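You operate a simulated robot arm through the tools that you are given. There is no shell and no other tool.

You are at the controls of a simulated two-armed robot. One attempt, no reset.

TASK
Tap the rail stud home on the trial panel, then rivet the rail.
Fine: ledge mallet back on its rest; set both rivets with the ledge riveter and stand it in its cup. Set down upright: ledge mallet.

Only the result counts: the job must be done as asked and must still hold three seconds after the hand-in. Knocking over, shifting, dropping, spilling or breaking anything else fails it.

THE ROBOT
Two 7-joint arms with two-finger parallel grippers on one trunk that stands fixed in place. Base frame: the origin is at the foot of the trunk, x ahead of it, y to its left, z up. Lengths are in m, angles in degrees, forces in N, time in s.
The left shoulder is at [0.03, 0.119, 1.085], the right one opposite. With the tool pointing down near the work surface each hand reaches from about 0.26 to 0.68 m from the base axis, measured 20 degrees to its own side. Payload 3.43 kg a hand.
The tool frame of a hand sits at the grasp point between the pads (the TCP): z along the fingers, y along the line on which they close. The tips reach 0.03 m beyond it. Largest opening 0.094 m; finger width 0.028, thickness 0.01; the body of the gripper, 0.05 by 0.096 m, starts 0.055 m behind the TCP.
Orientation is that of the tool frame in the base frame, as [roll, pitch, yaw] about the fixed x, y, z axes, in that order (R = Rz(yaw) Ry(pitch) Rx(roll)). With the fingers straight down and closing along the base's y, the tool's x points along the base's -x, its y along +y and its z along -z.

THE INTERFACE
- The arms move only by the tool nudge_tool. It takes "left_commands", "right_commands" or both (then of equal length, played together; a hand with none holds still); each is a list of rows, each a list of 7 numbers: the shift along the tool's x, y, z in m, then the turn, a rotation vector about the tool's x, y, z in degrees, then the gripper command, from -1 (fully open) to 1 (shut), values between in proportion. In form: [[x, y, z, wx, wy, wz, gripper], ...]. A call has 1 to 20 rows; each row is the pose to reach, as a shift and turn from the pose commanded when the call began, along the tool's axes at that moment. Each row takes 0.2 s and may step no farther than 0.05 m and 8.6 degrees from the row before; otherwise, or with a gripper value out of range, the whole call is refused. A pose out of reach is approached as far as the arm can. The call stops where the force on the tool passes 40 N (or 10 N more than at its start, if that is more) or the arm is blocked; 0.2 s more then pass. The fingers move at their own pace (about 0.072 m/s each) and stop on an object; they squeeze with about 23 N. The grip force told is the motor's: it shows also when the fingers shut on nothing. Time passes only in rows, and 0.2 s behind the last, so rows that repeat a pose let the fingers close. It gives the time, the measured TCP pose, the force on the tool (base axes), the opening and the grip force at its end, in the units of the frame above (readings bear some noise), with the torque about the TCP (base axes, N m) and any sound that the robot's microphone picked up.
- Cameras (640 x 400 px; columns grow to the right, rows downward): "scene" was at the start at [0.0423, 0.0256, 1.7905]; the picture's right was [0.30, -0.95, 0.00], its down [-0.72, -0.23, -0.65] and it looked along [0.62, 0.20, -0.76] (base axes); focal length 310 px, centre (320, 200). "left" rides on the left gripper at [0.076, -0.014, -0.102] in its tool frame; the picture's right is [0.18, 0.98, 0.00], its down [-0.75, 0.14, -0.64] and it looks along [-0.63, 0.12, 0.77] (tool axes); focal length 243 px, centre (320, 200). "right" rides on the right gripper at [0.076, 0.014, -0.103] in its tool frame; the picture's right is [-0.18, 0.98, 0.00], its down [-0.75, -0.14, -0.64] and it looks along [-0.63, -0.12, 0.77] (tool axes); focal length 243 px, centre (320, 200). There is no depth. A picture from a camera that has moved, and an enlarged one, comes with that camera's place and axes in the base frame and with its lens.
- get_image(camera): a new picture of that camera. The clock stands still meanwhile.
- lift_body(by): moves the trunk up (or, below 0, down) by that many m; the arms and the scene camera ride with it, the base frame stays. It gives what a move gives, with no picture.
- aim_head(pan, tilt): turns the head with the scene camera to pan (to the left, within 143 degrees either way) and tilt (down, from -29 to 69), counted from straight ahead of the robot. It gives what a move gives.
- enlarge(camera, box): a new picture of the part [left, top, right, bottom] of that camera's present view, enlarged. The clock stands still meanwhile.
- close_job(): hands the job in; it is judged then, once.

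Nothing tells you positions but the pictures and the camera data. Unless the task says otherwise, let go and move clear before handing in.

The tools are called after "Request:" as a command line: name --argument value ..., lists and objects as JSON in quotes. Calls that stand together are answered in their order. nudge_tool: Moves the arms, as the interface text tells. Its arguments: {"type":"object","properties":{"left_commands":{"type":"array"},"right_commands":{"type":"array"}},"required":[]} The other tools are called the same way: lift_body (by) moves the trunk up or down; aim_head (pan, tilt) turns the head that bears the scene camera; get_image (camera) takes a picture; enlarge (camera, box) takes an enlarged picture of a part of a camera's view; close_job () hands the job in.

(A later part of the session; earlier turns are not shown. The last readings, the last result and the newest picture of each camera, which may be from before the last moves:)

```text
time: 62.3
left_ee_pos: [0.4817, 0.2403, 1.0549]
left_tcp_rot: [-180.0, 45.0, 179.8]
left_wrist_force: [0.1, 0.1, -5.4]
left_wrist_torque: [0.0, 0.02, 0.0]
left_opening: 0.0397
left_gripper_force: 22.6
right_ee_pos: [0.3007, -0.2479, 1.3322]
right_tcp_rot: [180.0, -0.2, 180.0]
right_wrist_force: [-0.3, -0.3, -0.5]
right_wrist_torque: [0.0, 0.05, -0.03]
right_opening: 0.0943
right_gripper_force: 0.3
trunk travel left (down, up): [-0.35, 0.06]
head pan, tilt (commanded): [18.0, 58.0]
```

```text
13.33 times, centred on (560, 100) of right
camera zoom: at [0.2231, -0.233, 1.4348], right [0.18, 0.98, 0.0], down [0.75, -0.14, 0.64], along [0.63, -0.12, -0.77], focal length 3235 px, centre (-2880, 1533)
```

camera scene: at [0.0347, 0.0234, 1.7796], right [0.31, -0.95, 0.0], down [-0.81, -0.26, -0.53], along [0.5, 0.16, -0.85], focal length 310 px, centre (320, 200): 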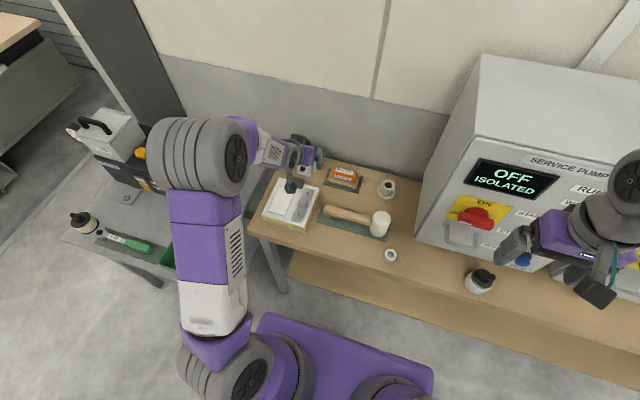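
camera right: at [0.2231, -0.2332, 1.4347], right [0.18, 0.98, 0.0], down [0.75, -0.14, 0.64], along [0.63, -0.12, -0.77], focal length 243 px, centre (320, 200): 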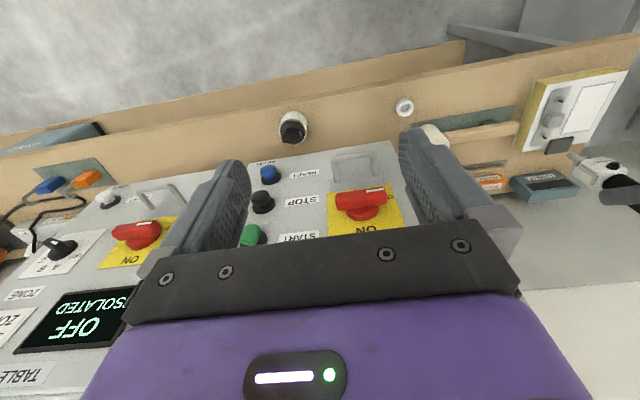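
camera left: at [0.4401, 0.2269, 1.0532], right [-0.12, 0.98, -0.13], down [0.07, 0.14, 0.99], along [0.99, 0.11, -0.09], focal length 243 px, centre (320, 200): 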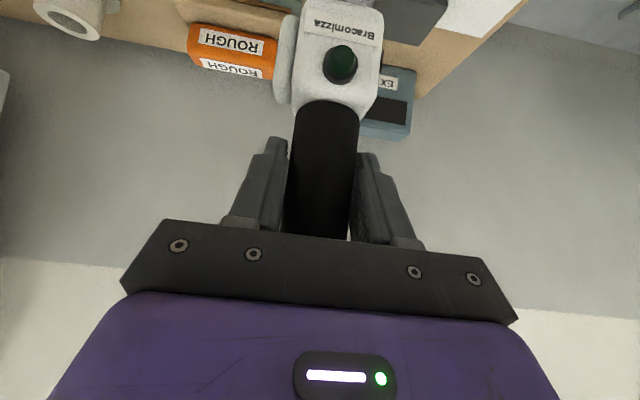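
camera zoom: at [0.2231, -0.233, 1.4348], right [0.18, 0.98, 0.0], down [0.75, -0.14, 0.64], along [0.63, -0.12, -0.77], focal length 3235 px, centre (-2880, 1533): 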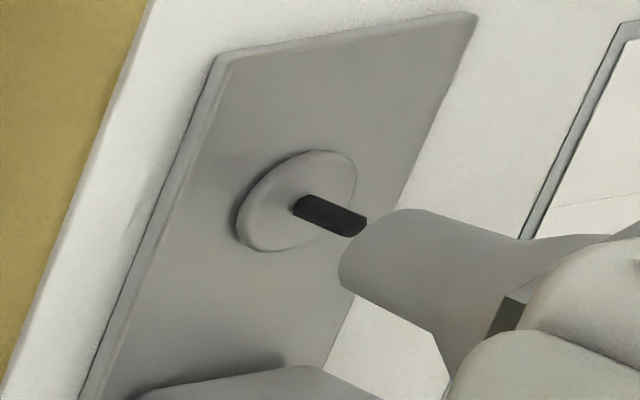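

At close range the nose reads +2.4 mm in x and +0.8 mm in y. I correct that, lower 3 mm, and check again.

Request:
nudge_tool --left_commands '[[0.0014, -0.0008, -0.0014, 0, 0, 0, 1], [0.0035, -0.0008, 0.0007, 0, 0, 0, 1], [0.0035, -0.0008, 0.0007, 0, 0, 0, 1]]'

Request:
enlarge --camera "scene" --box '[288, 202, 308, 222]'

Request:
enlarge --camera "right" --box '[540, 85, 580, 115]'

```text
time: 63.1
left_ee_pos: [0.4784, 0.2405, 1.0507]
left_tcp_rot: [179.9, 45.0, 179.7]
left_wrist_force: [-0.2, -0.3, -6.0]
left_wrist_torque: [0.0, 0.01, -0.02]
left_opening: 0.0398
left_gripper_force: 22.9
right_ee_pos: [0.3001, -0.2457, 1.3306]
right_tcp_rot: [179.9, -0.1, -180.0]
right_wrist_force: [0.2, 0.0, 0.9]
right_wrist_torque: [-0.03, -0.01, 0.02]
right_opening: 0.0942
right_gripper_force: 0.0
trunk travel left (down, up): [-0.35, 0.06]
head pan, tilt (commanded): [18.0, 58.0]
```

```text
16.00 times, centred on (298, 212) of scene
camera zoom: at [0.0343, 0.0236, 1.7796], right [0.31, -0.95, 0.0], down [-0.81, -0.26, -0.53], along [0.5, 0.16, -0.85], focal length 4955 px, centre (672, 8)
```

zoom: 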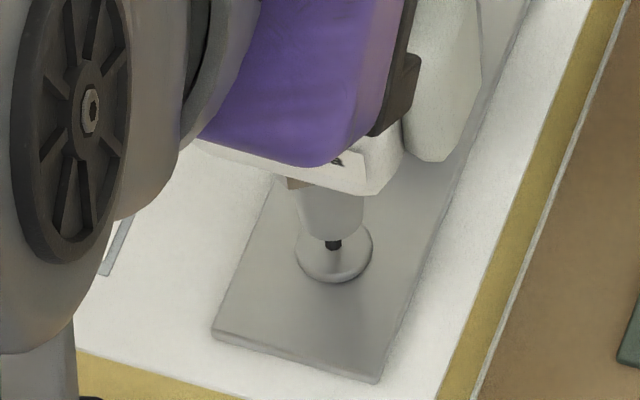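

```text
13.33 times, centred on (560, 100) of right
camera zoom: at [0.2227, -0.233, 1.4348], right [0.18, 0.98, 0.0], down [0.75, -0.14, 0.64], along [0.63, -0.12, -0.77], focal length 3235 px, centre (-2880, 1533)
```

zoom: 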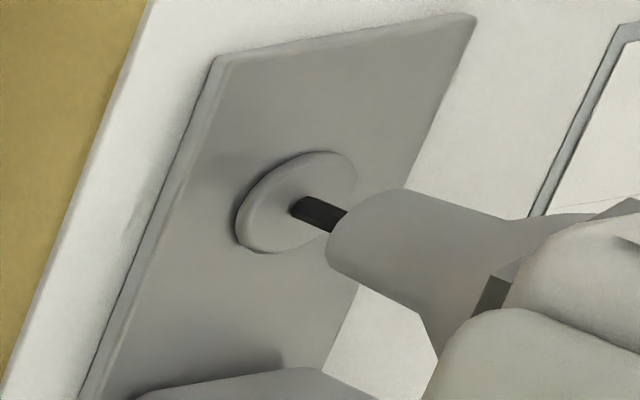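

Now the nose is centred over the near pin (within about 0.5 mm). I descend slowly to seat it.

Request:
nudge_tool --left_commands '[[0.0021, 0, 0.0021, 0, 0, 0, 1], [0.0042, 0, 0.0042, 0, 0, 0, 1], [0.0063, 0, 0.0063, 0, 0, 0, 1], [0.0078, 0, 0.0078, 0, 0, 0, 1], [0.0092, 0, 0.0092, 0, 0, 0, 1], [0.0099, 0, 0.0099, 0, 0, 0, 1], [0.0106, 0, 0.0106, 0, 0, 0, 1]]'

Request:
enlarge --camera "scene" --box '[288, 202, 308, 222]'

Request:
get_image --camera "left"

```text
time: 64.7
left_ee_pos: [0.4798, 0.2388, 1.0386]
left_tcp_rot: [-180.0, 45.1, 179.6]
left_wrist_force: [0.1, -0.4, -5.7]
left_wrist_torque: [0.0, 0.02, -0.01]
left_opening: 0.0397
left_gripper_force: 23.1
right_ee_pos: [0.2994, -0.2473, 1.332]
right_tcp_rot: [180.0, -0.1, -179.9]
right_wrist_force: [-1.0, 0.8, 1.0]
right_wrist_torque: [-0.03, -0.01, 0.02]
right_opening: 0.094
right_gripper_force: 0.1
trunk travel left (down, up): [-0.35, 0.06]
head pan, tilt (commanded): [18.0, 58.0]
```

```text
16.00 times, centred on (298, 212) of scene
camera zoom: at [0.0346, 0.0237, 1.7796], right [0.31, -0.95, 0.0], down [-0.81, -0.26, -0.53], along [0.5, 0.16, -0.85], focal length 4955 px, centre (672, 8)
```

zoom: 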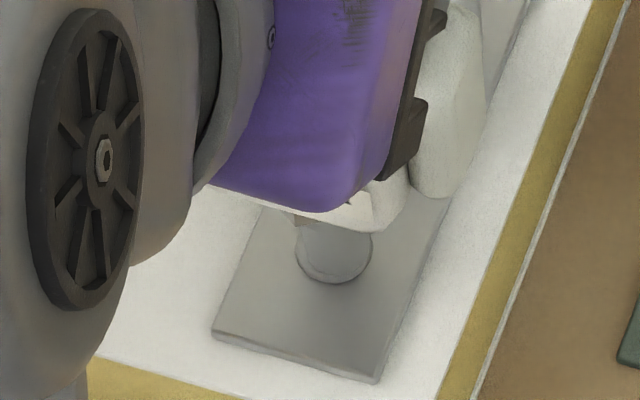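

```text
taken
camera left: at [0.3529, 0.226, 1.0544], right [-0.13, 0.98, -0.13], down [0.08, 0.14, 0.99], along [0.99, 0.11, -0.09], focal length 243 px, centre (320, 200)
```

left: 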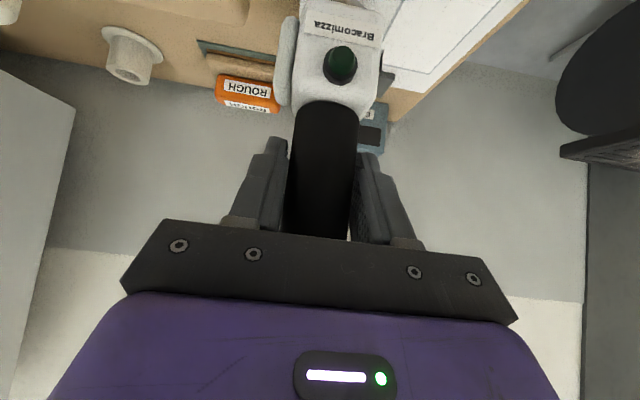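

Still no contact and the lamp is dark. I go down further in 1 mm steps.

Request:
nudge_tool --left_commands '[[0.0007, 0, 0.0007, 0, 0, 0, 1], [0.0014, 0, 0.0014, 0, 0, 0, 1], [0.0021, 0, 0.0021, 0, 0, 0, 1], [0.0025, 0, 0.0025, 0, 0, 0, 1]]'

Request:
get_image --camera "left"

Request:
enlarge --camera "right" --box '[540, 85, 580, 115]'

```text
time: 65.7
left_ee_pos: [0.4789, 0.2384, 1.0371]
left_tcp_rot: [179.9, 45.7, 179.6]
left_wrist_force: [-0.4, 1.3, 21.5]
left_wrist_torque: [0.2, 0.06, -0.01]
left_opening: 0.0399
left_gripper_force: 23.3
right_ee_pos: [0.2971, -0.2484, 1.331]
right_tcp_rot: [180.0, 0.0, -179.9]
right_wrist_force: [-0.5, 0.2, 0.4]
right_wrist_torque: [0.01, 0.02, 0.0]
right_opening: 0.094
right_gripper_force: 0.1
trunk travel left (down, up): [-0.35, 0.06]
head pan, tilt (commanded): [18.0, 58.0]
```

```text
taken
camera left: at [0.3528, 0.2252, 1.0526], right [-0.12, 0.98, -0.13], down [0.07, 0.14, 0.99], along [0.99, 0.11, -0.08], focal length 243 px, centre (320, 200)
```

left: 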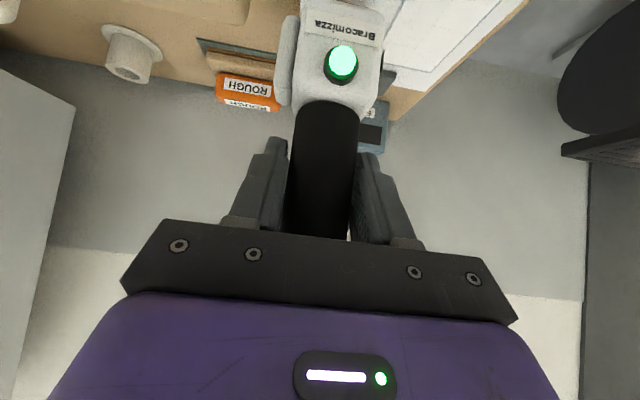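

```text
13.33 times, centred on (560, 100) of right
camera zoom: at [0.2208, -0.2338, 1.4352], right [0.18, 0.98, 0.0], down [0.75, -0.14, 0.64], along [0.63, -0.12, -0.77], focal length 3235 px, centre (-2880, 1533)
```

zoom: 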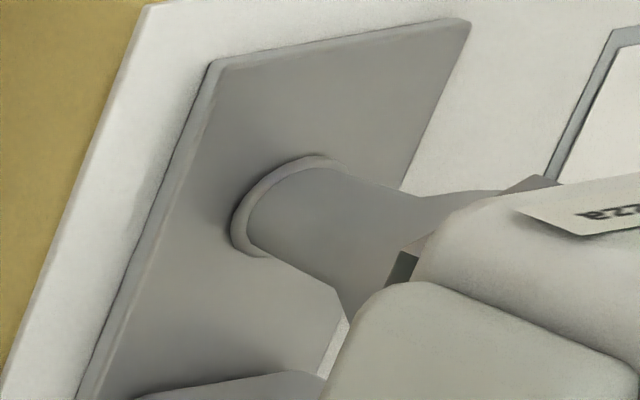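

The lamp is lit on the near rivet with the nose seated. I hold still until it goes out.

Request:
nudge_tool --left_commands '[[0, 0, 0, 0, 0, 0, 1], [0, 0, 0, 0, 0, 0, 1], [0, 0, 0, 0, 0, 0, 1], [0, 0, 0, 0, 0, 0, 1], [0, 0, 0, 0, 0, 0, 1]]'

Request:
get_image --camera "left"

```text
time: 66.9
left_ee_pos: [0.4785, 0.2384, 1.0373]
left_tcp_rot: [179.7, 45.7, 179.6]
left_wrist_force: [2.0, 0.5, 29.7]
left_wrist_torque: [-0.04, -0.29, -0.02]
left_opening: 0.0399
left_gripper_force: 22.4
right_ee_pos: [0.2964, -0.2484, 1.3324]
right_tcp_rot: [179.9, 0.0, 180.0]
right_wrist_force: [0.0, -0.1, 0.0]
right_wrist_torque: [0.03, 0.0, -0.01]
right_opening: 0.0941
right_gripper_force: 0.0
trunk travel left (down, up): [-0.35, 0.06]
head pan, tilt (commanded): [18.0, 58.0]
```

```text
taken
camera left: at [0.352, 0.2248, 1.0523], right [-0.12, 0.98, -0.13], down [0.07, 0.14, 0.99], along [0.99, 0.11, -0.08], focal length 243 px, centre (320, 200)
```

left: 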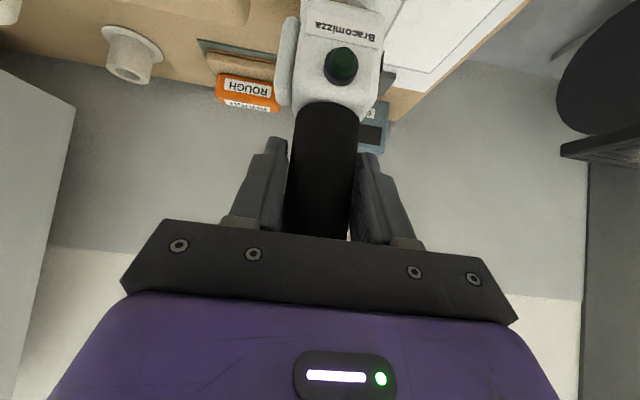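

The lamp is out. I lift straight up and check the near rivet.

Request:
nudge_tool --left_commands '[[-0.0035, 0, -0.0035, 0, 0, 0, 1], [-0.0142, 0, -0.0141, 0, 0, 0, 1], [-0.0284, 0, -0.0282, 0, 0, 0, 1], [-0.0426, 0, -0.0423, 0, 0, 0, 1], [-0.0568, 0, -0.0564, 0, 0, 0, 1], [-0.0568, 0, -0.0564, 0, 0, 0, 1]]'

Request:
enlarge --camera "right" --box '[530, 80, 600, 150]'

Request:
enlarge --camera "scene" --box '[280, 180, 330, 230]'

Request:
get_image --camera "left"

```text
time: 68.3
left_ee_pos: [0.4787, 0.2399, 1.1142]
left_tcp_rot: [180.0, 45.0, 179.7]
left_wrist_force: [-0.4, 0.0, -5.0]
left_wrist_torque: [0.02, 0.04, 0.02]
left_opening: 0.04
left_gripper_force: 23.3
right_ee_pos: [0.2997, -0.2461, 1.3311]
right_tcp_rot: [-180.0, -0.2, -180.0]
right_wrist_force: [1.1, 1.2, -0.8]
right_wrist_torque: [0.0, 0.0, -0.01]
right_opening: 0.0943
right_gripper_force: 0.1
trunk travel left (down, up): [-0.35, 0.06]
head pan, tilt (commanded): [18.0, 58.0]
```

```text
5.71 times, centred on (565, 115) of right
camera zoom: at [0.2234, -0.2327, 1.4347], right [0.18, 0.98, 0.0], down [0.75, -0.14, 0.64], along [0.63, -0.12, -0.77], focal length 1386 px, centre (-1080, 686)
```

zoom: 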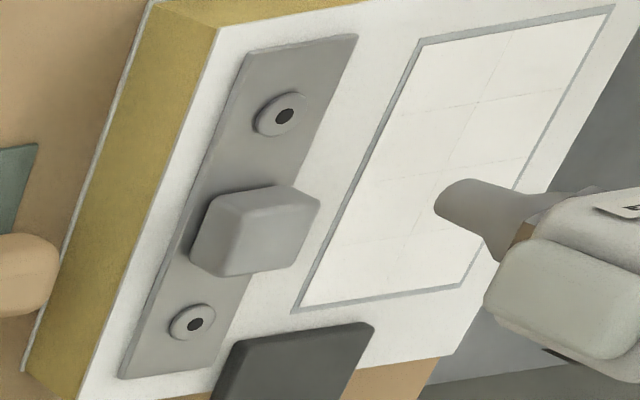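

```text
8.00 times, centred on (305, 205) of scene
camera zoom: at [0.0352, 0.024, 1.7796], right [0.31, -0.95, 0.0], down [-0.81, -0.26, -0.53], along [0.5, 0.16, -0.85], focal length 2478 px, centre (440, 160)
```

zoom: 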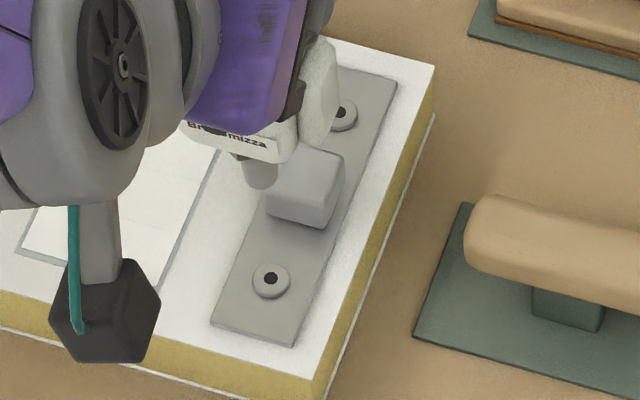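

```text
taken
camera left: at [0.3527, 0.2264, 1.1301], right [-0.13, 0.98, -0.13], down [0.08, 0.14, 0.99], along [0.99, 0.11, -0.09], focal length 243 px, centre (320, 200)
```

left: 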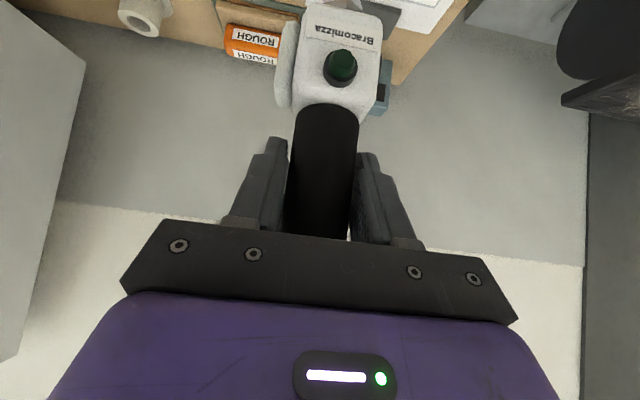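

Both rivets are set (pins gone, cores flush). I carry the riveter back above its cup, and close the empty right gripper so that its finger no longer blocks the right camera's view of the cup.

Request:
nudge_tool --left_commands '[[-0.008, -0.013, 0.008, 0, 0, 0, 1], [-0.024, -0.039, 0.024, 0, 0, 0, 1], [-0.04, -0.067, 0.04, 0, 0, 0, 1], [-0.057, -0.095, 0.057, 0, 0, 0, 1], [-0.074, -0.123, 0.074, 0, 0, 0, 1], [-0.091, -0.151, 0.091, 0, 0, 0, 1], [-0.108, -0.179, 0.108, 0, 0, 0, 1], [-0.124, -0.207, 0.124, 0, 0, 0, 1], [-0.14, -0.233, 0.14, 0, 0, 0, 1], [-0.148, -0.247, 0.148, 0, 0, 0, 1], [-0.1515, -0.253, 0.1515, 0, 0, 0, 1], [-0.1515, -0.253, 0.1515, 0, 0, 0, 1]]' --right_commands '[[0, 0, 0, 0, 0, 0, 0], [0, 0, 0, 0, 0, 0, 0.5], [0, 0, 0, 0, 0, 0, 0.9], [0, 0, 0, 0, 0, 0, 0.9], [0, 0, 0, 0, 0, 0, 0.9], [0, 0, 0, 0, 0, 0, 0.9], [0, 0, 0, 0, 0, 0, 0.9], [0, 0, 0, 0, 0, 0, 0.9], [0, 0, 0, 0, 0, 0, 0.9], [0, 0, 0, 0, 0, 0, 0.9], [0, 0, 0, 0, 0, 0, 0.9], [0, 0, 0, 0, 0, 0, 0.9]]'

Request:
get_image --camera "right"

Request:
get_image --camera "left"

Request:
get_image --camera "scene"

```text
time: 70.9
left_ee_pos: [0.6927, -0.0183, 1.1139]
left_tcp_rot: [179.9, 45.0, 179.7]
left_wrist_force: [-0.2, -0.3, -5.3]
left_wrist_torque: [0.02, 0.04, 0.03]
left_opening: 0.0397
left_gripper_force: 22.6
right_ee_pos: [0.2986, -0.2463, 1.3313]
right_tcp_rot: [180.0, -0.1, -180.0]
right_wrist_force: [-0.3, -0.1, 0.4]
right_wrist_torque: [-0.03, 0.01, 0.0]
right_opening: 0.0048
right_gripper_force: 0.1
trunk travel left (down, up): [-0.35, 0.06]
head pan, tilt (commanded): [18.0, 58.0]
```

```text
taken
camera right: at [0.223, -0.2332, 1.4348], right [0.18, 0.98, 0.0], down [0.75, -0.14, 0.64], along [0.63, -0.12, -0.77], focal length 243 px, centre (320, 200)
```

right: 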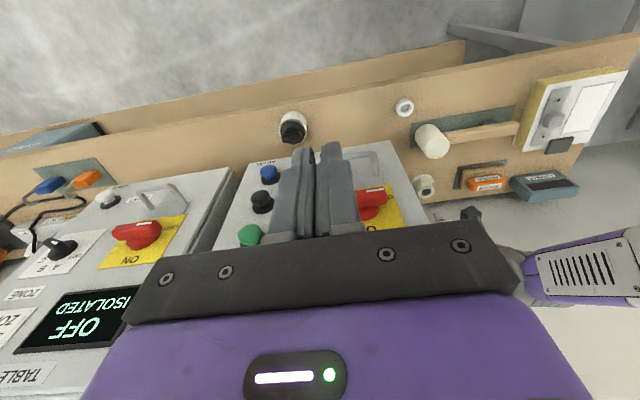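

```text
taken
camera left: at [0.5665, -0.0302, 1.1302], right [-0.13, 0.98, -0.13], down [0.08, 0.14, 0.99], along [0.99, 0.11, -0.09], focal length 243 px, centre (320, 200)
```

left: 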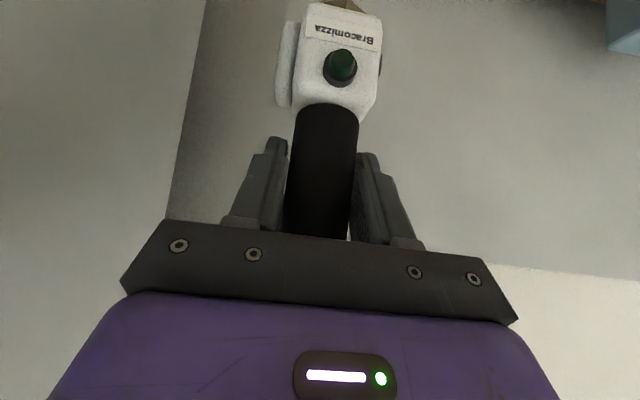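

```text
taken
camera scene: at [0.0347, 0.0234, 1.7796], right [0.31, -0.95, 0.0], down [-0.81, -0.26, -0.53], along [0.5, 0.16, -0.85], focal length 310 px, centre (320, 200)
```

scene: 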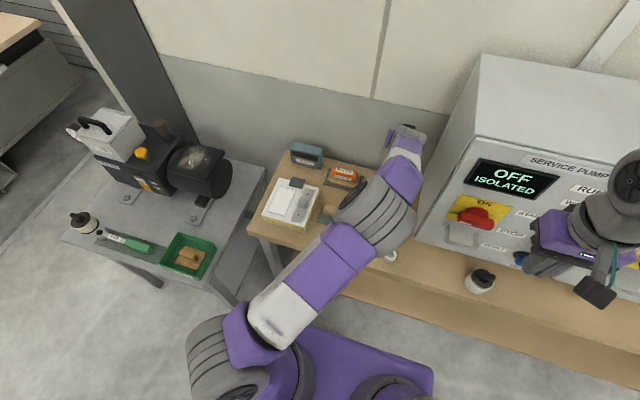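

The cup is visible in the right camera but the riveter's nose is just behind the right gripper's bar. I move the right hand 10 cm forward (clear of everything) for a better view of both.

Request:
nudge_tool --right_commands '[[-0.03, 0, 0, 0, 0, 0, 0.9], [-0.06, 0, 0, 0, 0, 0, 0.9], [-0.09, 0, 0, 0, 0, 0, 0.9], [-0.11, 0, 0, 0, 0, 0, 0.9], [-0.11, 0, 0, 0, 0, 0, 0.9]]'

Request:
get_image --camera "right"

Request:
enlarge --camera "right" --box '[400, 110, 500, 220]'

```text
time: 72.1
left_ee_pos: [0.6934, -0.0167, 1.1143]
left_tcp_rot: [179.9, 45.2, 179.7]
left_wrist_force: [0.1, -0.2, -6.0]
left_wrist_torque: [-0.02, 0.01, -0.02]
left_opening: 0.0399
left_gripper_force: 23.2
right_ee_pos: [0.4095, -0.2478, 1.3315]
right_tcp_rot: [-180.0, -0.1, -180.0]
right_wrist_force: [-0.3, 0.0, 0.4]
right_wrist_torque: [0.01, -0.01, 0.01]
right_opening: 0.0049
right_gripper_force: 0.1
trunk travel left (down, up): [-0.35, 0.06]
head pan, tilt (commanded): [18.0, 58.0]
```

```text
taken
camera right: at [0.3328, -0.2341, 1.4347], right [0.18, 0.98, 0.0], down [0.75, -0.14, 0.64], along [0.63, -0.12, -0.77], focal length 243 px, centre (320, 200)
```

right: 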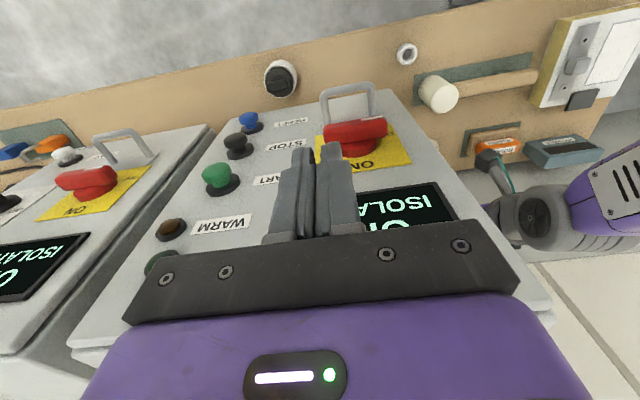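

```text
3.64 times, centred on (450, 165) of right
camera zoom: at [0.3328, -0.2341, 1.4347], right [0.18, 0.98, 0.0], down [0.75, -0.14, 0.64], along [0.63, -0.12, -0.77], focal length 882 px, centre (-153, 327)
```

zoom: 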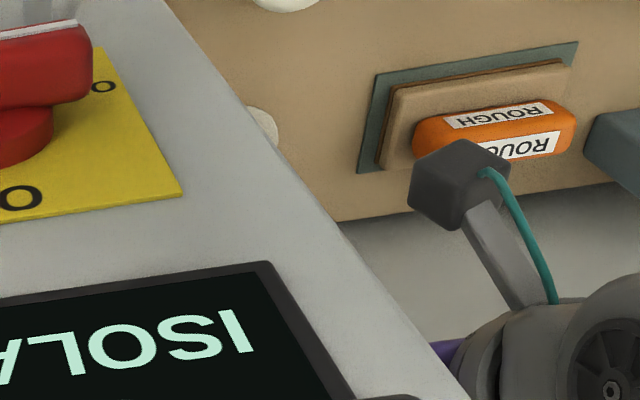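

The cabinet edge now hides the cup. I bring the right hand back and a bit higher and to the left for a clear line to both the cup and the nose.

Request:
nudge_tool --right_commands '[[0.03, 0, -0.02, 0, 0, 0, 0.9], [0.06, 0.0, -0.04, 0, 0, 0, 0.9], [0.09, 0.02, -0.06, 0, 0, 0, 0.9], [0.11, 0.04, -0.08, 0, 0, 0, 0.9], [0.11, 0.04, -0.1, 0, 0, 0, 0.9], [0.11, 0.04, -0.1, 0, 0, 0, 0.9]]'

Request:
get_image --camera "right"

Request:
enlarge --camera "right" --box '[370, 130, 470, 230]'

Request:
enlarge --camera "left" --box '[260, 0, 400, 130]'

```text
time: 73.5
left_ee_pos: [0.6924, -0.0175, 1.1142]
left_tcp_rot: [180.0, 45.1, 179.8]
left_wrist_force: [-0.6, 0.3, -4.6]
left_wrist_torque: [-0.01, 0.03, -0.01]
left_opening: 0.0398
left_gripper_force: 22.6
right_ee_pos: [0.2991, -0.2083, 1.4309]
right_tcp_rot: [180.0, -0.1, 180.0]
right_wrist_force: [0.1, 0.0, 1.2]
right_wrist_torque: [-0.01, 0.02, 0.01]
right_opening: 0.0047
right_gripper_force: 0.1
trunk travel left (down, up): [-0.35, 0.06]
head pan, tilt (commanded): [18.0, 58.0]
```

```text
taken
camera right: at [0.2226, -0.1925, 1.5347], right [0.18, 0.98, 0.0], down [0.75, -0.14, 0.64], along [0.63, -0.12, -0.77], focal length 243 px, centre (320, 200)
```

right: 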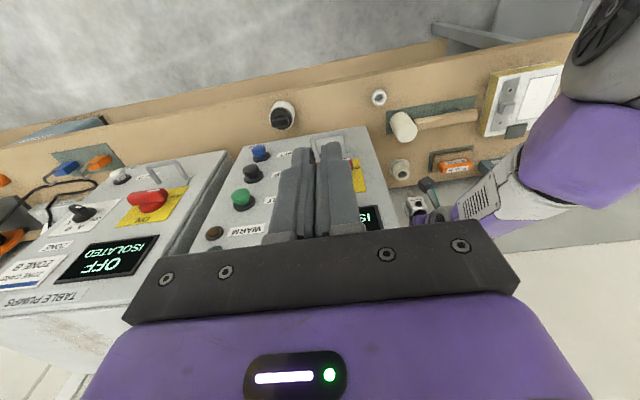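

```text
4.00 times, centred on (420, 180) of right
camera zoom: at [0.2226, -0.1925, 1.5347], right [0.18, 0.98, 0.0], down [0.75, -0.14, 0.64], along [0.63, -0.12, -0.77], focal length 970 px, centre (-80, 280)
```

zoom: 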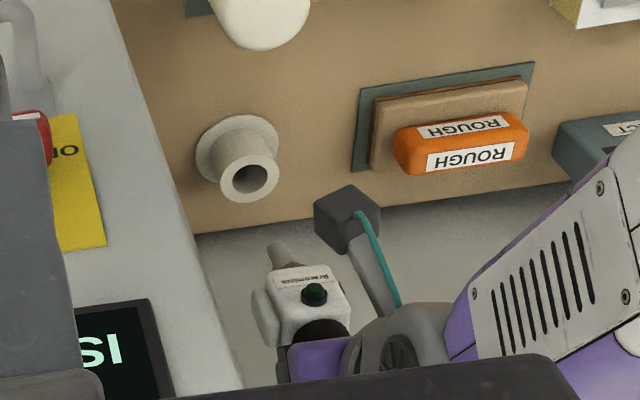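

```text
3.08 times, centred on (330, 65) of left
camera zoom: at [0.566, -0.03, 1.1305], right [-0.13, 0.98, -0.13], down [0.08, 0.14, 0.99], along [0.99, 0.11, -0.09], focal length 746 px, centre (289, 615)
```

zoom: 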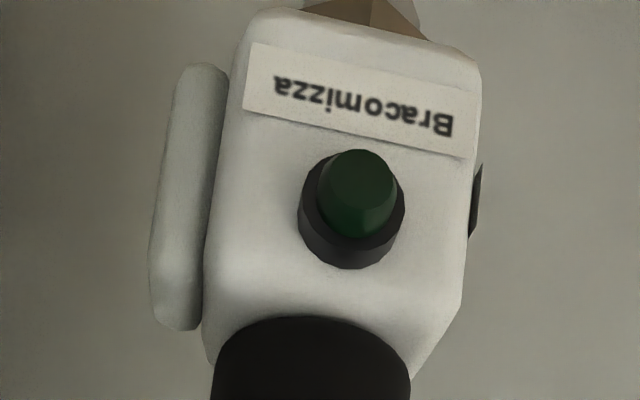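

Now both the cup's hole and the riveter's nose are in clear view. I zoom in to measure the nose against the hole.

Request:
enlarge --camera "right" --box '[385, 155, 425, 205]'

```text
8.00 times, centred on (405, 180) of right
camera zoom: at [0.2226, -0.1925, 1.5347], right [0.18, 0.98, 0.0], down [0.75, -0.14, 0.64], along [0.63, -0.12, -0.77], focal length 1941 px, centre (-360, 360)
```

zoom: 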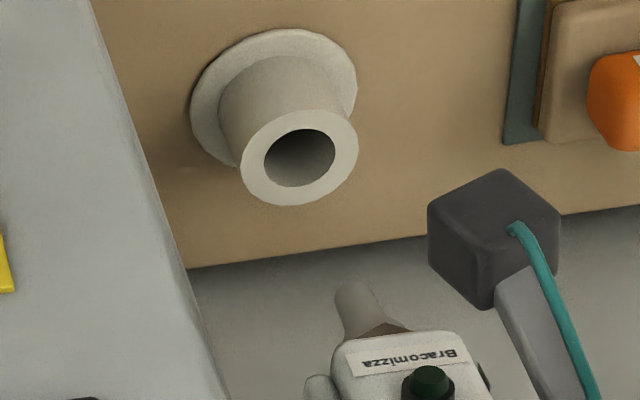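

The cup hole is 28 mm wide against a 14 mm nose, and the nose sits about 2 mm off in y and slightly in x, matching the drift from the pick-up pose. I correct back to the pick-up x,y and lower until the nose is just above the rim.

Request:
nudge_tool --left_commands '[[0.0011, 0.0015, -0.0011, 0, 0, 0, 1], [0.0145, 0.0026, 0.012, 0, 0, 0, 1], [0.028, 0.0026, 0.0255, 0, 0, 0, 1], [0.0415, 0.0026, 0.039, 0, 0, 0, 1], [0.0543, 0.0026, 0.0518, 0, 0, 0, 1], [0.0543, 0.0026, 0.0518, 0, 0, 0, 1]]'

Request:
enlarge --camera "right" --box '[385, 145, 425, 195]'

Request:
get_image --camera "left"

```text
time: 74.9
left_ee_pos: [0.6895, -0.0132, 1.0387]
left_tcp_rot: [-180.0, 45.2, 179.7]
left_wrist_force: [-0.6, 0.0, -4.9]
left_wrist_torque: [0.01, 0.03, 0.0]
left_opening: 0.0399
left_gripper_force: 22.4
right_ee_pos: [0.2997, -0.2069, 1.4312]
right_tcp_rot: [180.0, 0.0, -180.0]
right_wrist_force: [-1.4, -0.6, -0.3]
right_wrist_torque: [0.0, -0.04, 0.02]
right_opening: 0.0047
right_gripper_force: 0.0
trunk travel left (down, up): [-0.35, 0.06]
head pan, tilt (commanded): [18.0, 58.0]
```

```text
8.00 times, centred on (405, 170) of right
camera zoom: at [0.223, -0.1927, 1.5344], right [0.18, 0.98, 0.0], down [0.75, -0.14, 0.64], along [0.63, -0.12, -0.77], focal length 1941 px, centre (-360, 440)
```

zoom: 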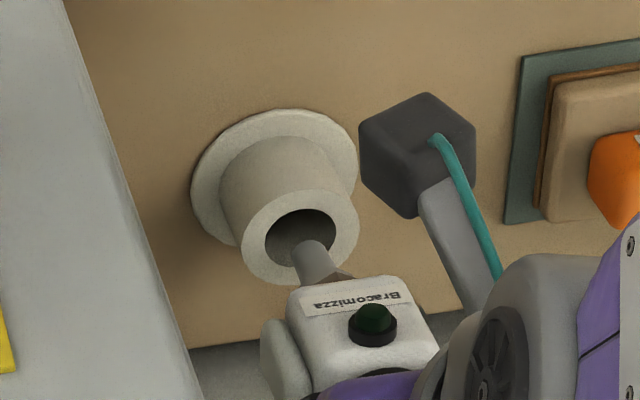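

```text
taken
camera left: at [0.5646, -0.0267, 1.055], right [-0.13, 0.98, -0.13], down [0.08, 0.14, 0.99], along [0.99, 0.11, -0.09], focal length 243 px, centre (320, 200)
```

left: 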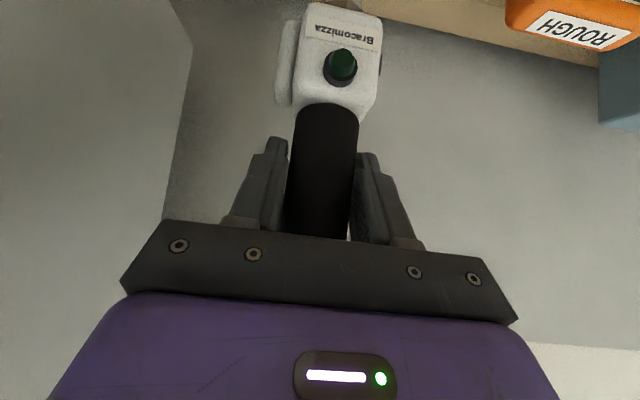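

The nose is entering over the hole, within about 1 mm of centre. I continue down into the cup.

Request:
nudge_tool --left_commands '[[0.0035, -0.001, 0.0035, 0, 0, 0, 1], [0.0085, -0.001, 0.0085, 0, 0, 0, 1], [0.0142, -0.001, 0.0141, 0, 0, 0, 1], [0.0199, -0.001, 0.0197, 0, 0, 0, 1], [0.0234, -0.001, 0.0233, 0, 0, 0, 1], [0.0234, -0.001, 0.0233, 0, 0, 0, 1]]'

Request:
enlarge --camera "right" --box '[385, 145, 425, 195]'

```text
time: 76.3
left_ee_pos: [0.6909, -0.0137, 1.0051]
left_tcp_rot: [180.0, 45.1, 179.7]
left_wrist_force: [-0.5, 0.0, -5.5]
left_wrist_torque: [-0.01, 0.03, -0.04]
left_opening: 0.0397
left_gripper_force: 22.6
right_ee_pos: [0.3005, -0.2067, 1.4319]
right_tcp_rot: [179.9, 0.0, 179.9]
right_wrist_force: [1.3, 0.5, -0.3]
right_wrist_torque: [0.01, -0.03, -0.02]
right_opening: 0.0047
right_gripper_force: 0.0
trunk travel left (down, up): [-0.35, 0.06]
head pan, tilt (commanded): [18.0, 58.0]
```

```text
8.00 times, centred on (405, 170) of right
camera zoom: at [0.2234, -0.1928, 1.5344], right [0.18, 0.98, 0.0], down [0.75, -0.14, 0.64], along [0.63, -0.12, -0.77], focal length 1941 px, centre (-360, 440)
```

zoom: 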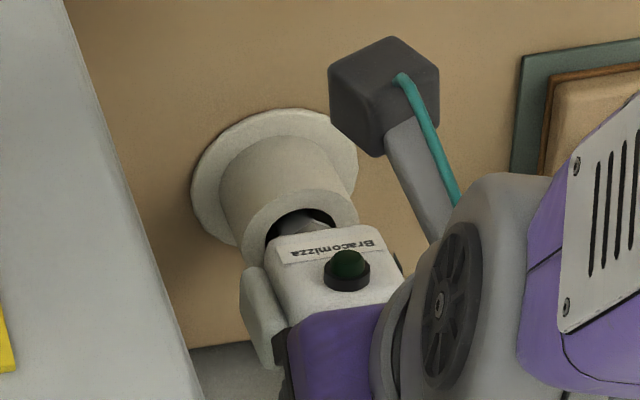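

The nose is inside the cup with no side force. I lower the last centimetre in small steps until it seats.

Request:
nudge_tool --left_commands '[[0.0014, 0, 0.0014, 0, 0, 0, 1], [0.0028, 0, 0.0028, 0, 0, 0, 1], [0.0042, 0, 0.0042, 0, 0, 0, 1], [0.0057, 0, 0.0057, 0, 0, 0, 1], [0.0064, 0, 0.0064, 0, 0, 0, 1], [0.0071, 0, 0.007, 0, 0, 0, 1]]'

Request:
enlarge --camera "right" --box '[385, 145, 425, 195]'

```text
time: 77.7
left_ee_pos: [0.6905, -0.0129, 0.9969]
left_tcp_rot: [180.0, 45.1, 179.7]
left_wrist_force: [0.3, 0.6, -5.4]
left_wrist_torque: [-0.01, 0.04, 0.02]
left_opening: 0.0401
left_gripper_force: 22.9
right_ee_pos: [0.3001, -0.2073, 1.4317]
right_tcp_rot: [-180.0, 0.0, -180.0]
right_wrist_force: [0.2, 0.4, 0.1]
right_wrist_torque: [0.02, -0.02, -0.01]
right_opening: 0.0048
right_gripper_force: 0.1
trunk travel left (down, up): [-0.35, 0.06]
head pan, tilt (commanded): [18.0, 58.0]
```

```text
8.00 times, centred on (405, 170) of right
camera zoom: at [0.2235, -0.1927, 1.5343], right [0.18, 0.98, 0.0], down [0.75, -0.14, 0.64], along [0.63, -0.12, -0.77], focal length 1941 px, centre (-360, 440)
```

zoom: 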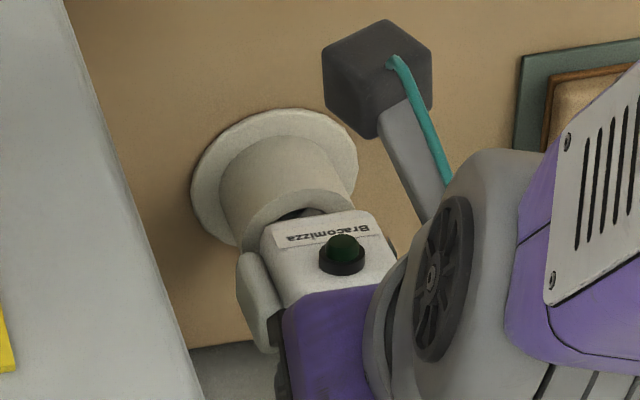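

Not seated yet. I continue in 1 mm steps.

Request:
nudge_tool --left_commands '[[0.0007, -0.0005, 0.0007, 0, 0, 0, 1], [0.0014, -0.0005, 0.0014, 0, 0, 0, 1], [0.0021, -0.0005, 0.0021, 0, 0, 0, 1], [0.0021, -0.0005, 0.0021, 0, 0, 0, 1]]'

```text
time: 78.7
left_ee_pos: [0.6905, -0.0139, 0.9948]
left_tcp_rot: [179.9, 45.3, 179.7]
left_wrist_force: [-1.6, 1.7, 0.0]
left_wrist_torque: [0.2, 0.13, 0.02]
left_opening: 0.0398
left_gripper_force: 23.0
right_ee_pos: [0.2995, -0.2065, 1.4309]
right_tcp_rot: [-180.0, 0.0, 179.9]
right_wrist_force: [0.0, 0.4, 0.0]
right_wrist_torque: [0.02, -0.01, 0.0]
right_opening: 0.0046
right_gripper_force: 0.0
trunk travel left (down, up): [-0.35, 0.06]
head pan, tilt (commanded): [18.0, 58.0]
```

The weight is now carried by the cup. I take a close look before releasing.

Request:
enlarge --camera "right" --box '[390, 150, 420, 190]'

Request:
enlarge --camera "left" --box '[240, 0, 420, 240]'

```text
10.00 times, centred on (405, 170) of right
camera zoom: at [0.2226, -0.1925, 1.5346], right [0.18, 0.98, 0.0], down [0.75, -0.14, 0.64], along [0.63, -0.12, -0.77], focal length 2426 px, centre (-530, 500)
```

zoom: 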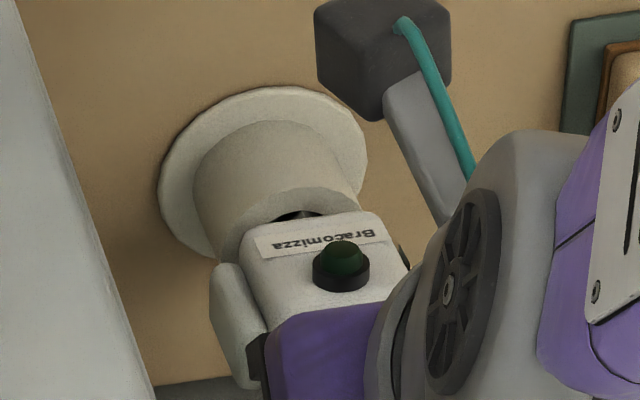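

```text
1.67 times, centred on (330, 120) of left
camera zoom: at [0.5643, -0.0271, 1.0105], right [-0.12, 0.98, -0.13], down [0.07, 0.14, 0.99], along [0.99, 0.11, -0.09], focal length 404 px, centre (303, 333)
```

zoom: 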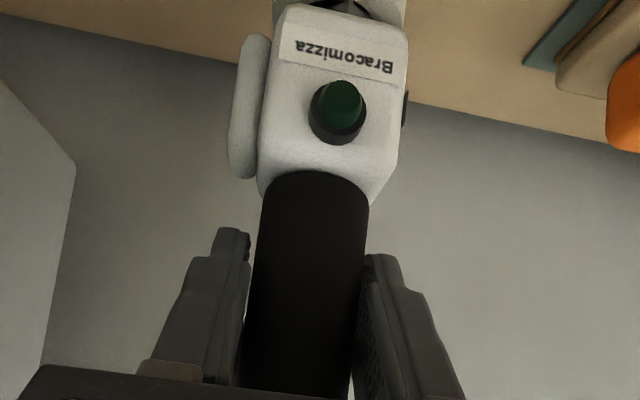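

The readings show a small side force (cup pushing toward +y and −x), so it is touching one side just before full seating. I lift 1.5 mm, shift about 1 mm that way, and lower again.

Request:
nudge_tool --left_commands '[[-0.0011, 0.0, -0.0011, 0, 0, 0, 1], [-0.0004, 0.0012, -0.0018, 0, 0, 0, 1], [0.0007, 0.0012, -0.0007, 0, 0, 0, 1], [0.0014, 0.0012, 0.0, 0, 0, 0, 1], [0.0021, 0.0012, 0.0007, 0, 0, 0, 1], [0.0021, 0.0012, 0.0007, 0, 0, 0, 1]]'

Request:
enlarge --camera "right" --box '[390, 150, 420, 190]'

```text
time: 80.1
left_ee_pos: [0.6897, -0.0127, 0.9955]
left_tcp_rot: [-179.9, 45.5, 179.7]
left_wrist_force: [-1.2, -0.3, 10.0]
left_wrist_torque: [-0.07, 0.27, 0.01]
left_opening: 0.0401
left_gripper_force: 23.3
right_ee_pos: [0.298, -0.2062, 1.4316]
right_tcp_rot: [-179.9, 0.0, -179.9]
right_wrist_force: [-0.1, -0.9, -0.1]
right_wrist_torque: [0.04, -0.01, -0.01]
right_opening: 0.0047
right_gripper_force: 0.0
trunk travel left (down, up): [-0.35, 0.06]
head pan, tilt (commanded): [18.0, 58.0]
```

```text
10.00 times, centred on (405, 170) of right
camera zoom: at [0.2213, -0.1928, 1.5348], right [0.18, 0.98, 0.0], down [0.75, -0.14, 0.64], along [0.63, -0.12, -0.77], focal length 2426 px, centre (-530, 500)
```

zoom: 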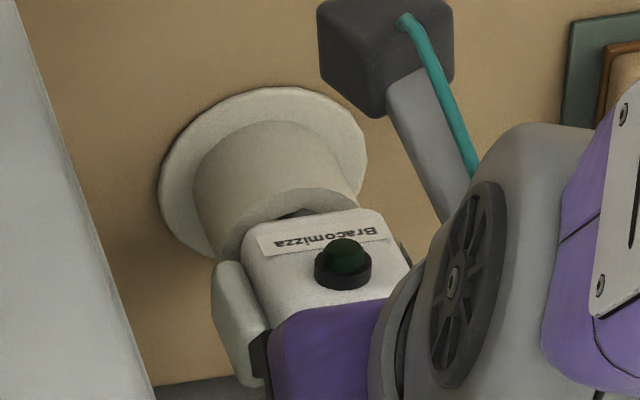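

The push is now purely vertical – the riveter is seated. I relieve the preload by 1 mm and open the fingers gradually.

Request:
nudge_tool --left_commands '[[-0.0007, 0, -0.0007, 0, 0, 0, 1], [-0.0007, 0, -0.0007, 0, 0, 0, 0.1], [-0.0007, 0, -0.0007, 0, 0, 0, 0.0], [-0.0007, 0, -0.0007, 0, 0, 0, -0.2], [-0.0007, 0, -0.0007, 0, 0, 0, -0.6], [-0.0007, 0, -0.0007, 0, 0, 0, -1], [-0.0007, 0, -0.0007, 0, 0, 0, -1], [-0.0007, 0, -0.0007, 0, 0, 0, -1]]'

Request:
enlarge --camera "right" --box '[390, 150, 420, 190]'

Request:
get_image --camera "left"

```text
time: 81.9
left_ee_pos: [0.6893, -0.0135, 0.9932]
left_tcp_rot: [180.0, 45.2, 179.7]
left_wrist_force: [-0.1, -0.2, -0.5]
left_wrist_torque: [0.01, 0.0, 0.01]
left_opening: 0.0941
left_gripper_force: 0.1
right_ee_pos: [0.2989, -0.2078, 1.4311]
right_tcp_rot: [-179.9, 0.0, -180.0]
right_wrist_force: [0.2, 0.0, 0.3]
right_wrist_torque: [0.02, -0.02, 0.02]
right_opening: 0.0046
right_gripper_force: 0.0
trunk travel left (down, up): [-0.35, 0.06]
head pan, tilt (commanded): [18.0, 58.0]
```

```text
10.00 times, centred on (405, 170) of right
camera zoom: at [0.2228, -0.1927, 1.5345], right [0.18, 0.98, 0.0], down [0.75, -0.14, 0.64], along [0.63, -0.12, -0.77], focal length 2426 px, centre (-530, 500)
```

zoom: 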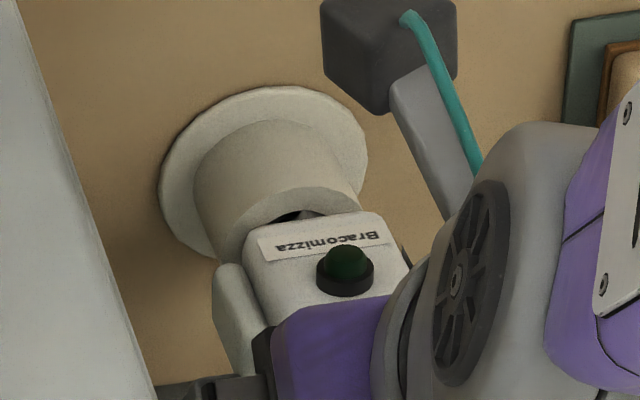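

```text
taken
camera left: at [0.5638, -0.0254, 1.0092], right [-0.13, 0.98, -0.13], down [0.08, 0.14, 0.99], along [0.99, 0.11, -0.09], focal length 243 px, centre (320, 200)
```

left: 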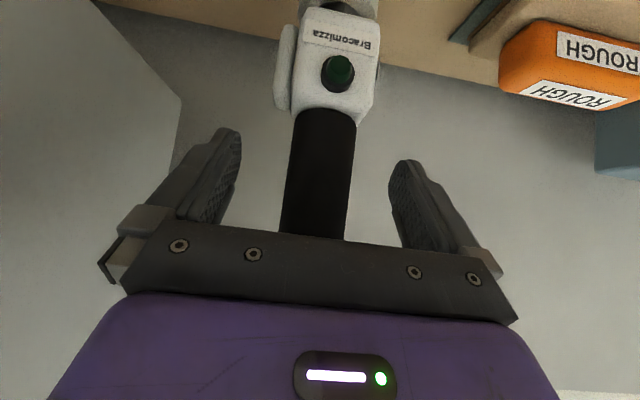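

The riveter stands on its own between the open fingers. I retreat along the finger axis, then check that it is upright.

Request:
nudge_tool --left_commands '[[0, 0, -0.015, 0, 0, 0, -1], [0, 0, -0.04, 0, 0, 0, -1], [0, 0, -0.07, 0, 0, 0, -1], [0, 0, -0.1, 0, 0, 0, -1], [0, 0, -0.13, 0, 0, 0, -1], [0, 0, -0.16, 0, 0, 0, -1]]'

Request:
get_image --camera "left"

Request:
enlarge --camera "right" --box '[380, 140, 450, 220]'

```text
time: 83.3
left_ee_pos: [0.5744, -0.012, 1.1068]
left_tcp_rot: [179.9, 45.1, 179.7]
left_wrist_force: [0.2, 0.6, -0.2]
left_wrist_torque: [0.02, 0.05, 0.01]
left_opening: 0.0939
left_gripper_force: 0.1
right_ee_pos: [0.299, -0.2063, 1.4304]
right_tcp_rot: [-179.9, 0.0, -180.0]
right_wrist_force: [0.8, 0.8, 0.3]
right_wrist_torque: [0.0, -0.03, 0.01]
right_opening: 0.0045
right_gripper_force: 0.1
trunk travel left (down, up): [-0.35, 0.06]
head pan, tilt (commanded): [18.0, 58.0]
```

```text
taken
camera left: at [0.4485, -0.0256, 1.1225], right [-0.12, 0.98, -0.13], down [0.08, 0.14, 0.99], along [0.99, 0.11, -0.09], focal length 243 px, centre (320, 200)
```

left: 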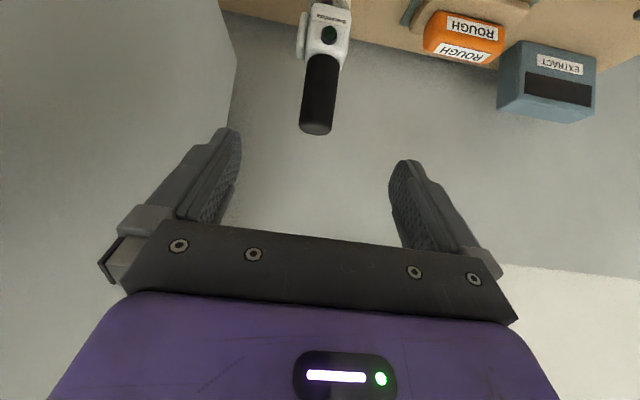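

```text
5.00 times, centred on (415, 180) of right
camera zoom: at [0.2217, -0.1927, 1.5347], right [0.18, 0.98, 0.0], down [0.75, -0.14, 0.64], along [0.63, -0.12, -0.77], focal length 1213 px, centre (-155, 300)
```

zoom: 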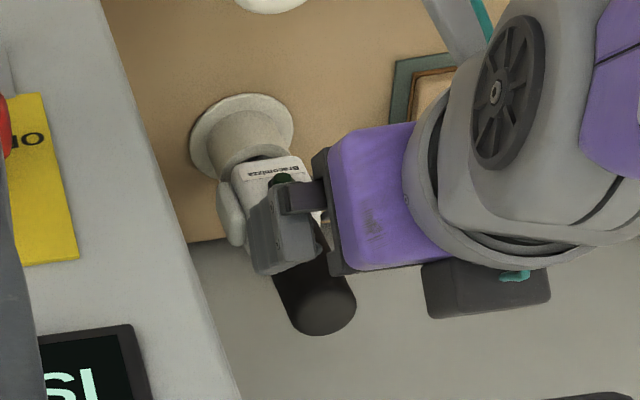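

The riveter is standing, but it may sit a few millimetres higher than at first. I move the left arm well away to get an unobstructed look.

Request:
nudge_tool --left_commands '[[0, 0.01, -0.03, 0, 0, 0, -1], [0, 0.04, -0.06, 0, 0, 0, -1], [0, 0.08, -0.08, 0, 0, 0, -1], [0, 0.12, -0.1, 0, 0, 0, -1], [0, 0.16, -0.1, 0, 0, 0, -1], [0, 0.2, -0.1, 0, 0, 0, -1], [0, 0.24, -0.1, 0, 0, 0, -1], [0, 0.28, -0.1, 0, 0, 0, -1]]'

Request:
enlarge --camera "scene" --box '[310, 140, 430, 260]'

Request:
enlarge --camera "right" --box '[380, 140, 450, 220]'

Request:
enlarge --camera "scene" --box '[365, 150, 415, 205]'

```text
time: 85.1
left_ee_pos: [0.5064, 0.2705, 1.1765]
left_tcp_rot: [180.0, 45.2, 179.5]
left_wrist_force: [0.7, -0.1, 0.1]
left_wrist_torque: [-0.02, 0.01, -0.04]
left_opening: 0.0938
left_gripper_force: 0.1
right_ee_pos: [0.3, -0.2046, 1.4311]
right_tcp_rot: [-179.9, 0.0, -180.0]
right_wrist_force: [1.0, 0.4, 0.5]
right_wrist_torque: [0.01, 0.01, 0.0]
right_opening: 0.0047
right_gripper_force: 0.0
trunk travel left (down, up): [-0.35, 0.06]
head pan, tilt (commanded): [18.0, 58.0]
```

```text
3.33 times, centred on (370, 200) of scene
camera zoom: at [0.0337, 0.0253, 1.7796], right [0.31, -0.95, 0.0], down [-0.81, -0.26, -0.53], along [0.5, 0.16, -0.85], focal length 1032 px, centre (153, 200)
```

zoom: 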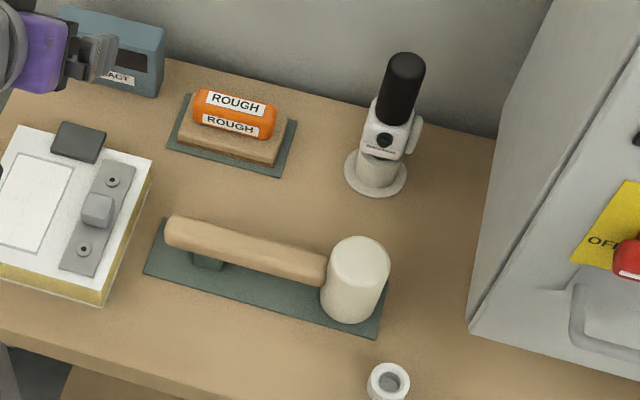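

```text
5.00 times, centred on (415, 180) of right
camera zoom: at [0.2225, -0.1911, 1.5347], right [0.18, 0.98, 0.0], down [0.75, -0.14, 0.64], along [0.63, -0.12, -0.77], focal length 1213 px, centre (-155, 300)
```

zoom: 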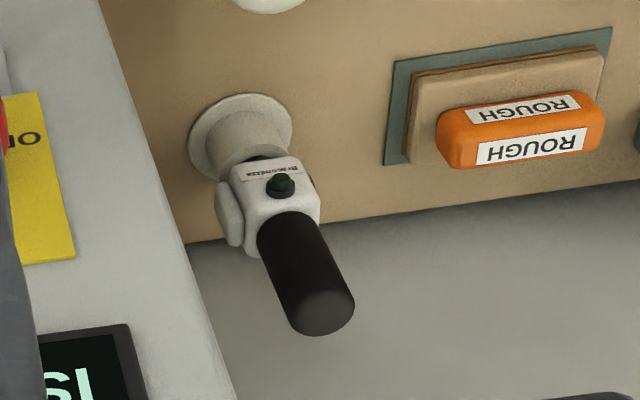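

```text
7.27 times, centred on (390, 178) of scene
camera zoom: at [0.0337, 0.0253, 1.7796], right [0.31, -0.95, 0.0], down [-0.81, -0.26, -0.53], along [0.5, 0.16, -0.85], focal length 2252 px, centre (-189, 364)
```

zoom: 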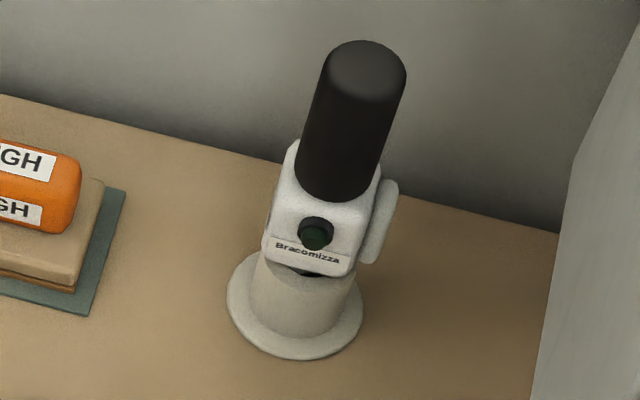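

Riveter and mallet both look upright. I'll repeat the exact crop from the start to compare the riveter's seating height.

Request:
enlarge --camera "scene" --box '[405, 150, 445, 205]'

Request:
enlarge --camera "right" --box '[395, 150, 425, 190]'

```text
7.27 times, centred on (425, 178) of scene
camera zoom: at [0.0337, 0.0253, 1.7796], right [0.31, -0.95, 0.0], down [-0.81, -0.26, -0.53], along [0.5, 0.16, -0.85], focal length 2252 px, centre (-444, 364)
```

zoom: 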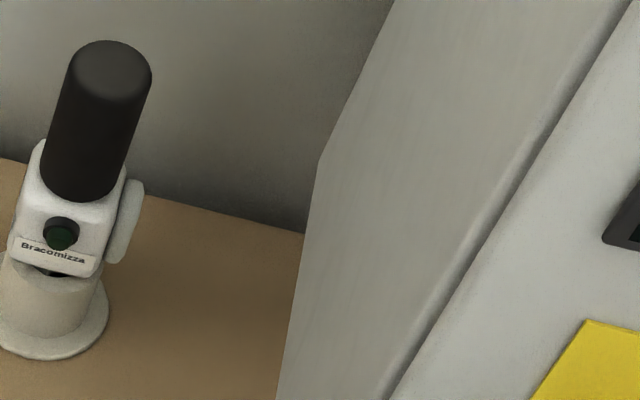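

```text
10.00 times, centred on (410, 170) of right
camera zoom: at [0.2225, -0.1911, 1.5347], right [0.18, 0.98, 0.0], down [0.75, -0.14, 0.64], along [0.63, -0.12, -0.77], focal length 2426 px, centre (-580, 500)
```

zoom: 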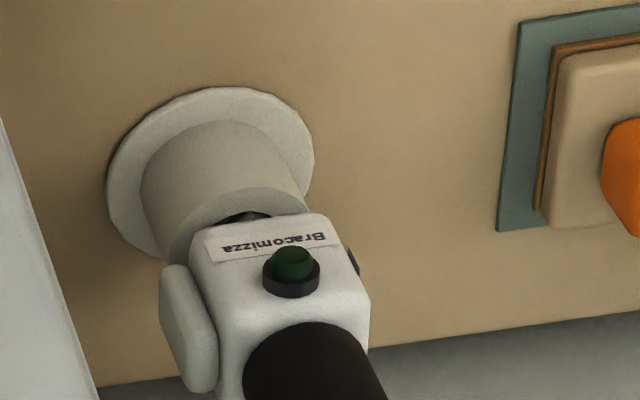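

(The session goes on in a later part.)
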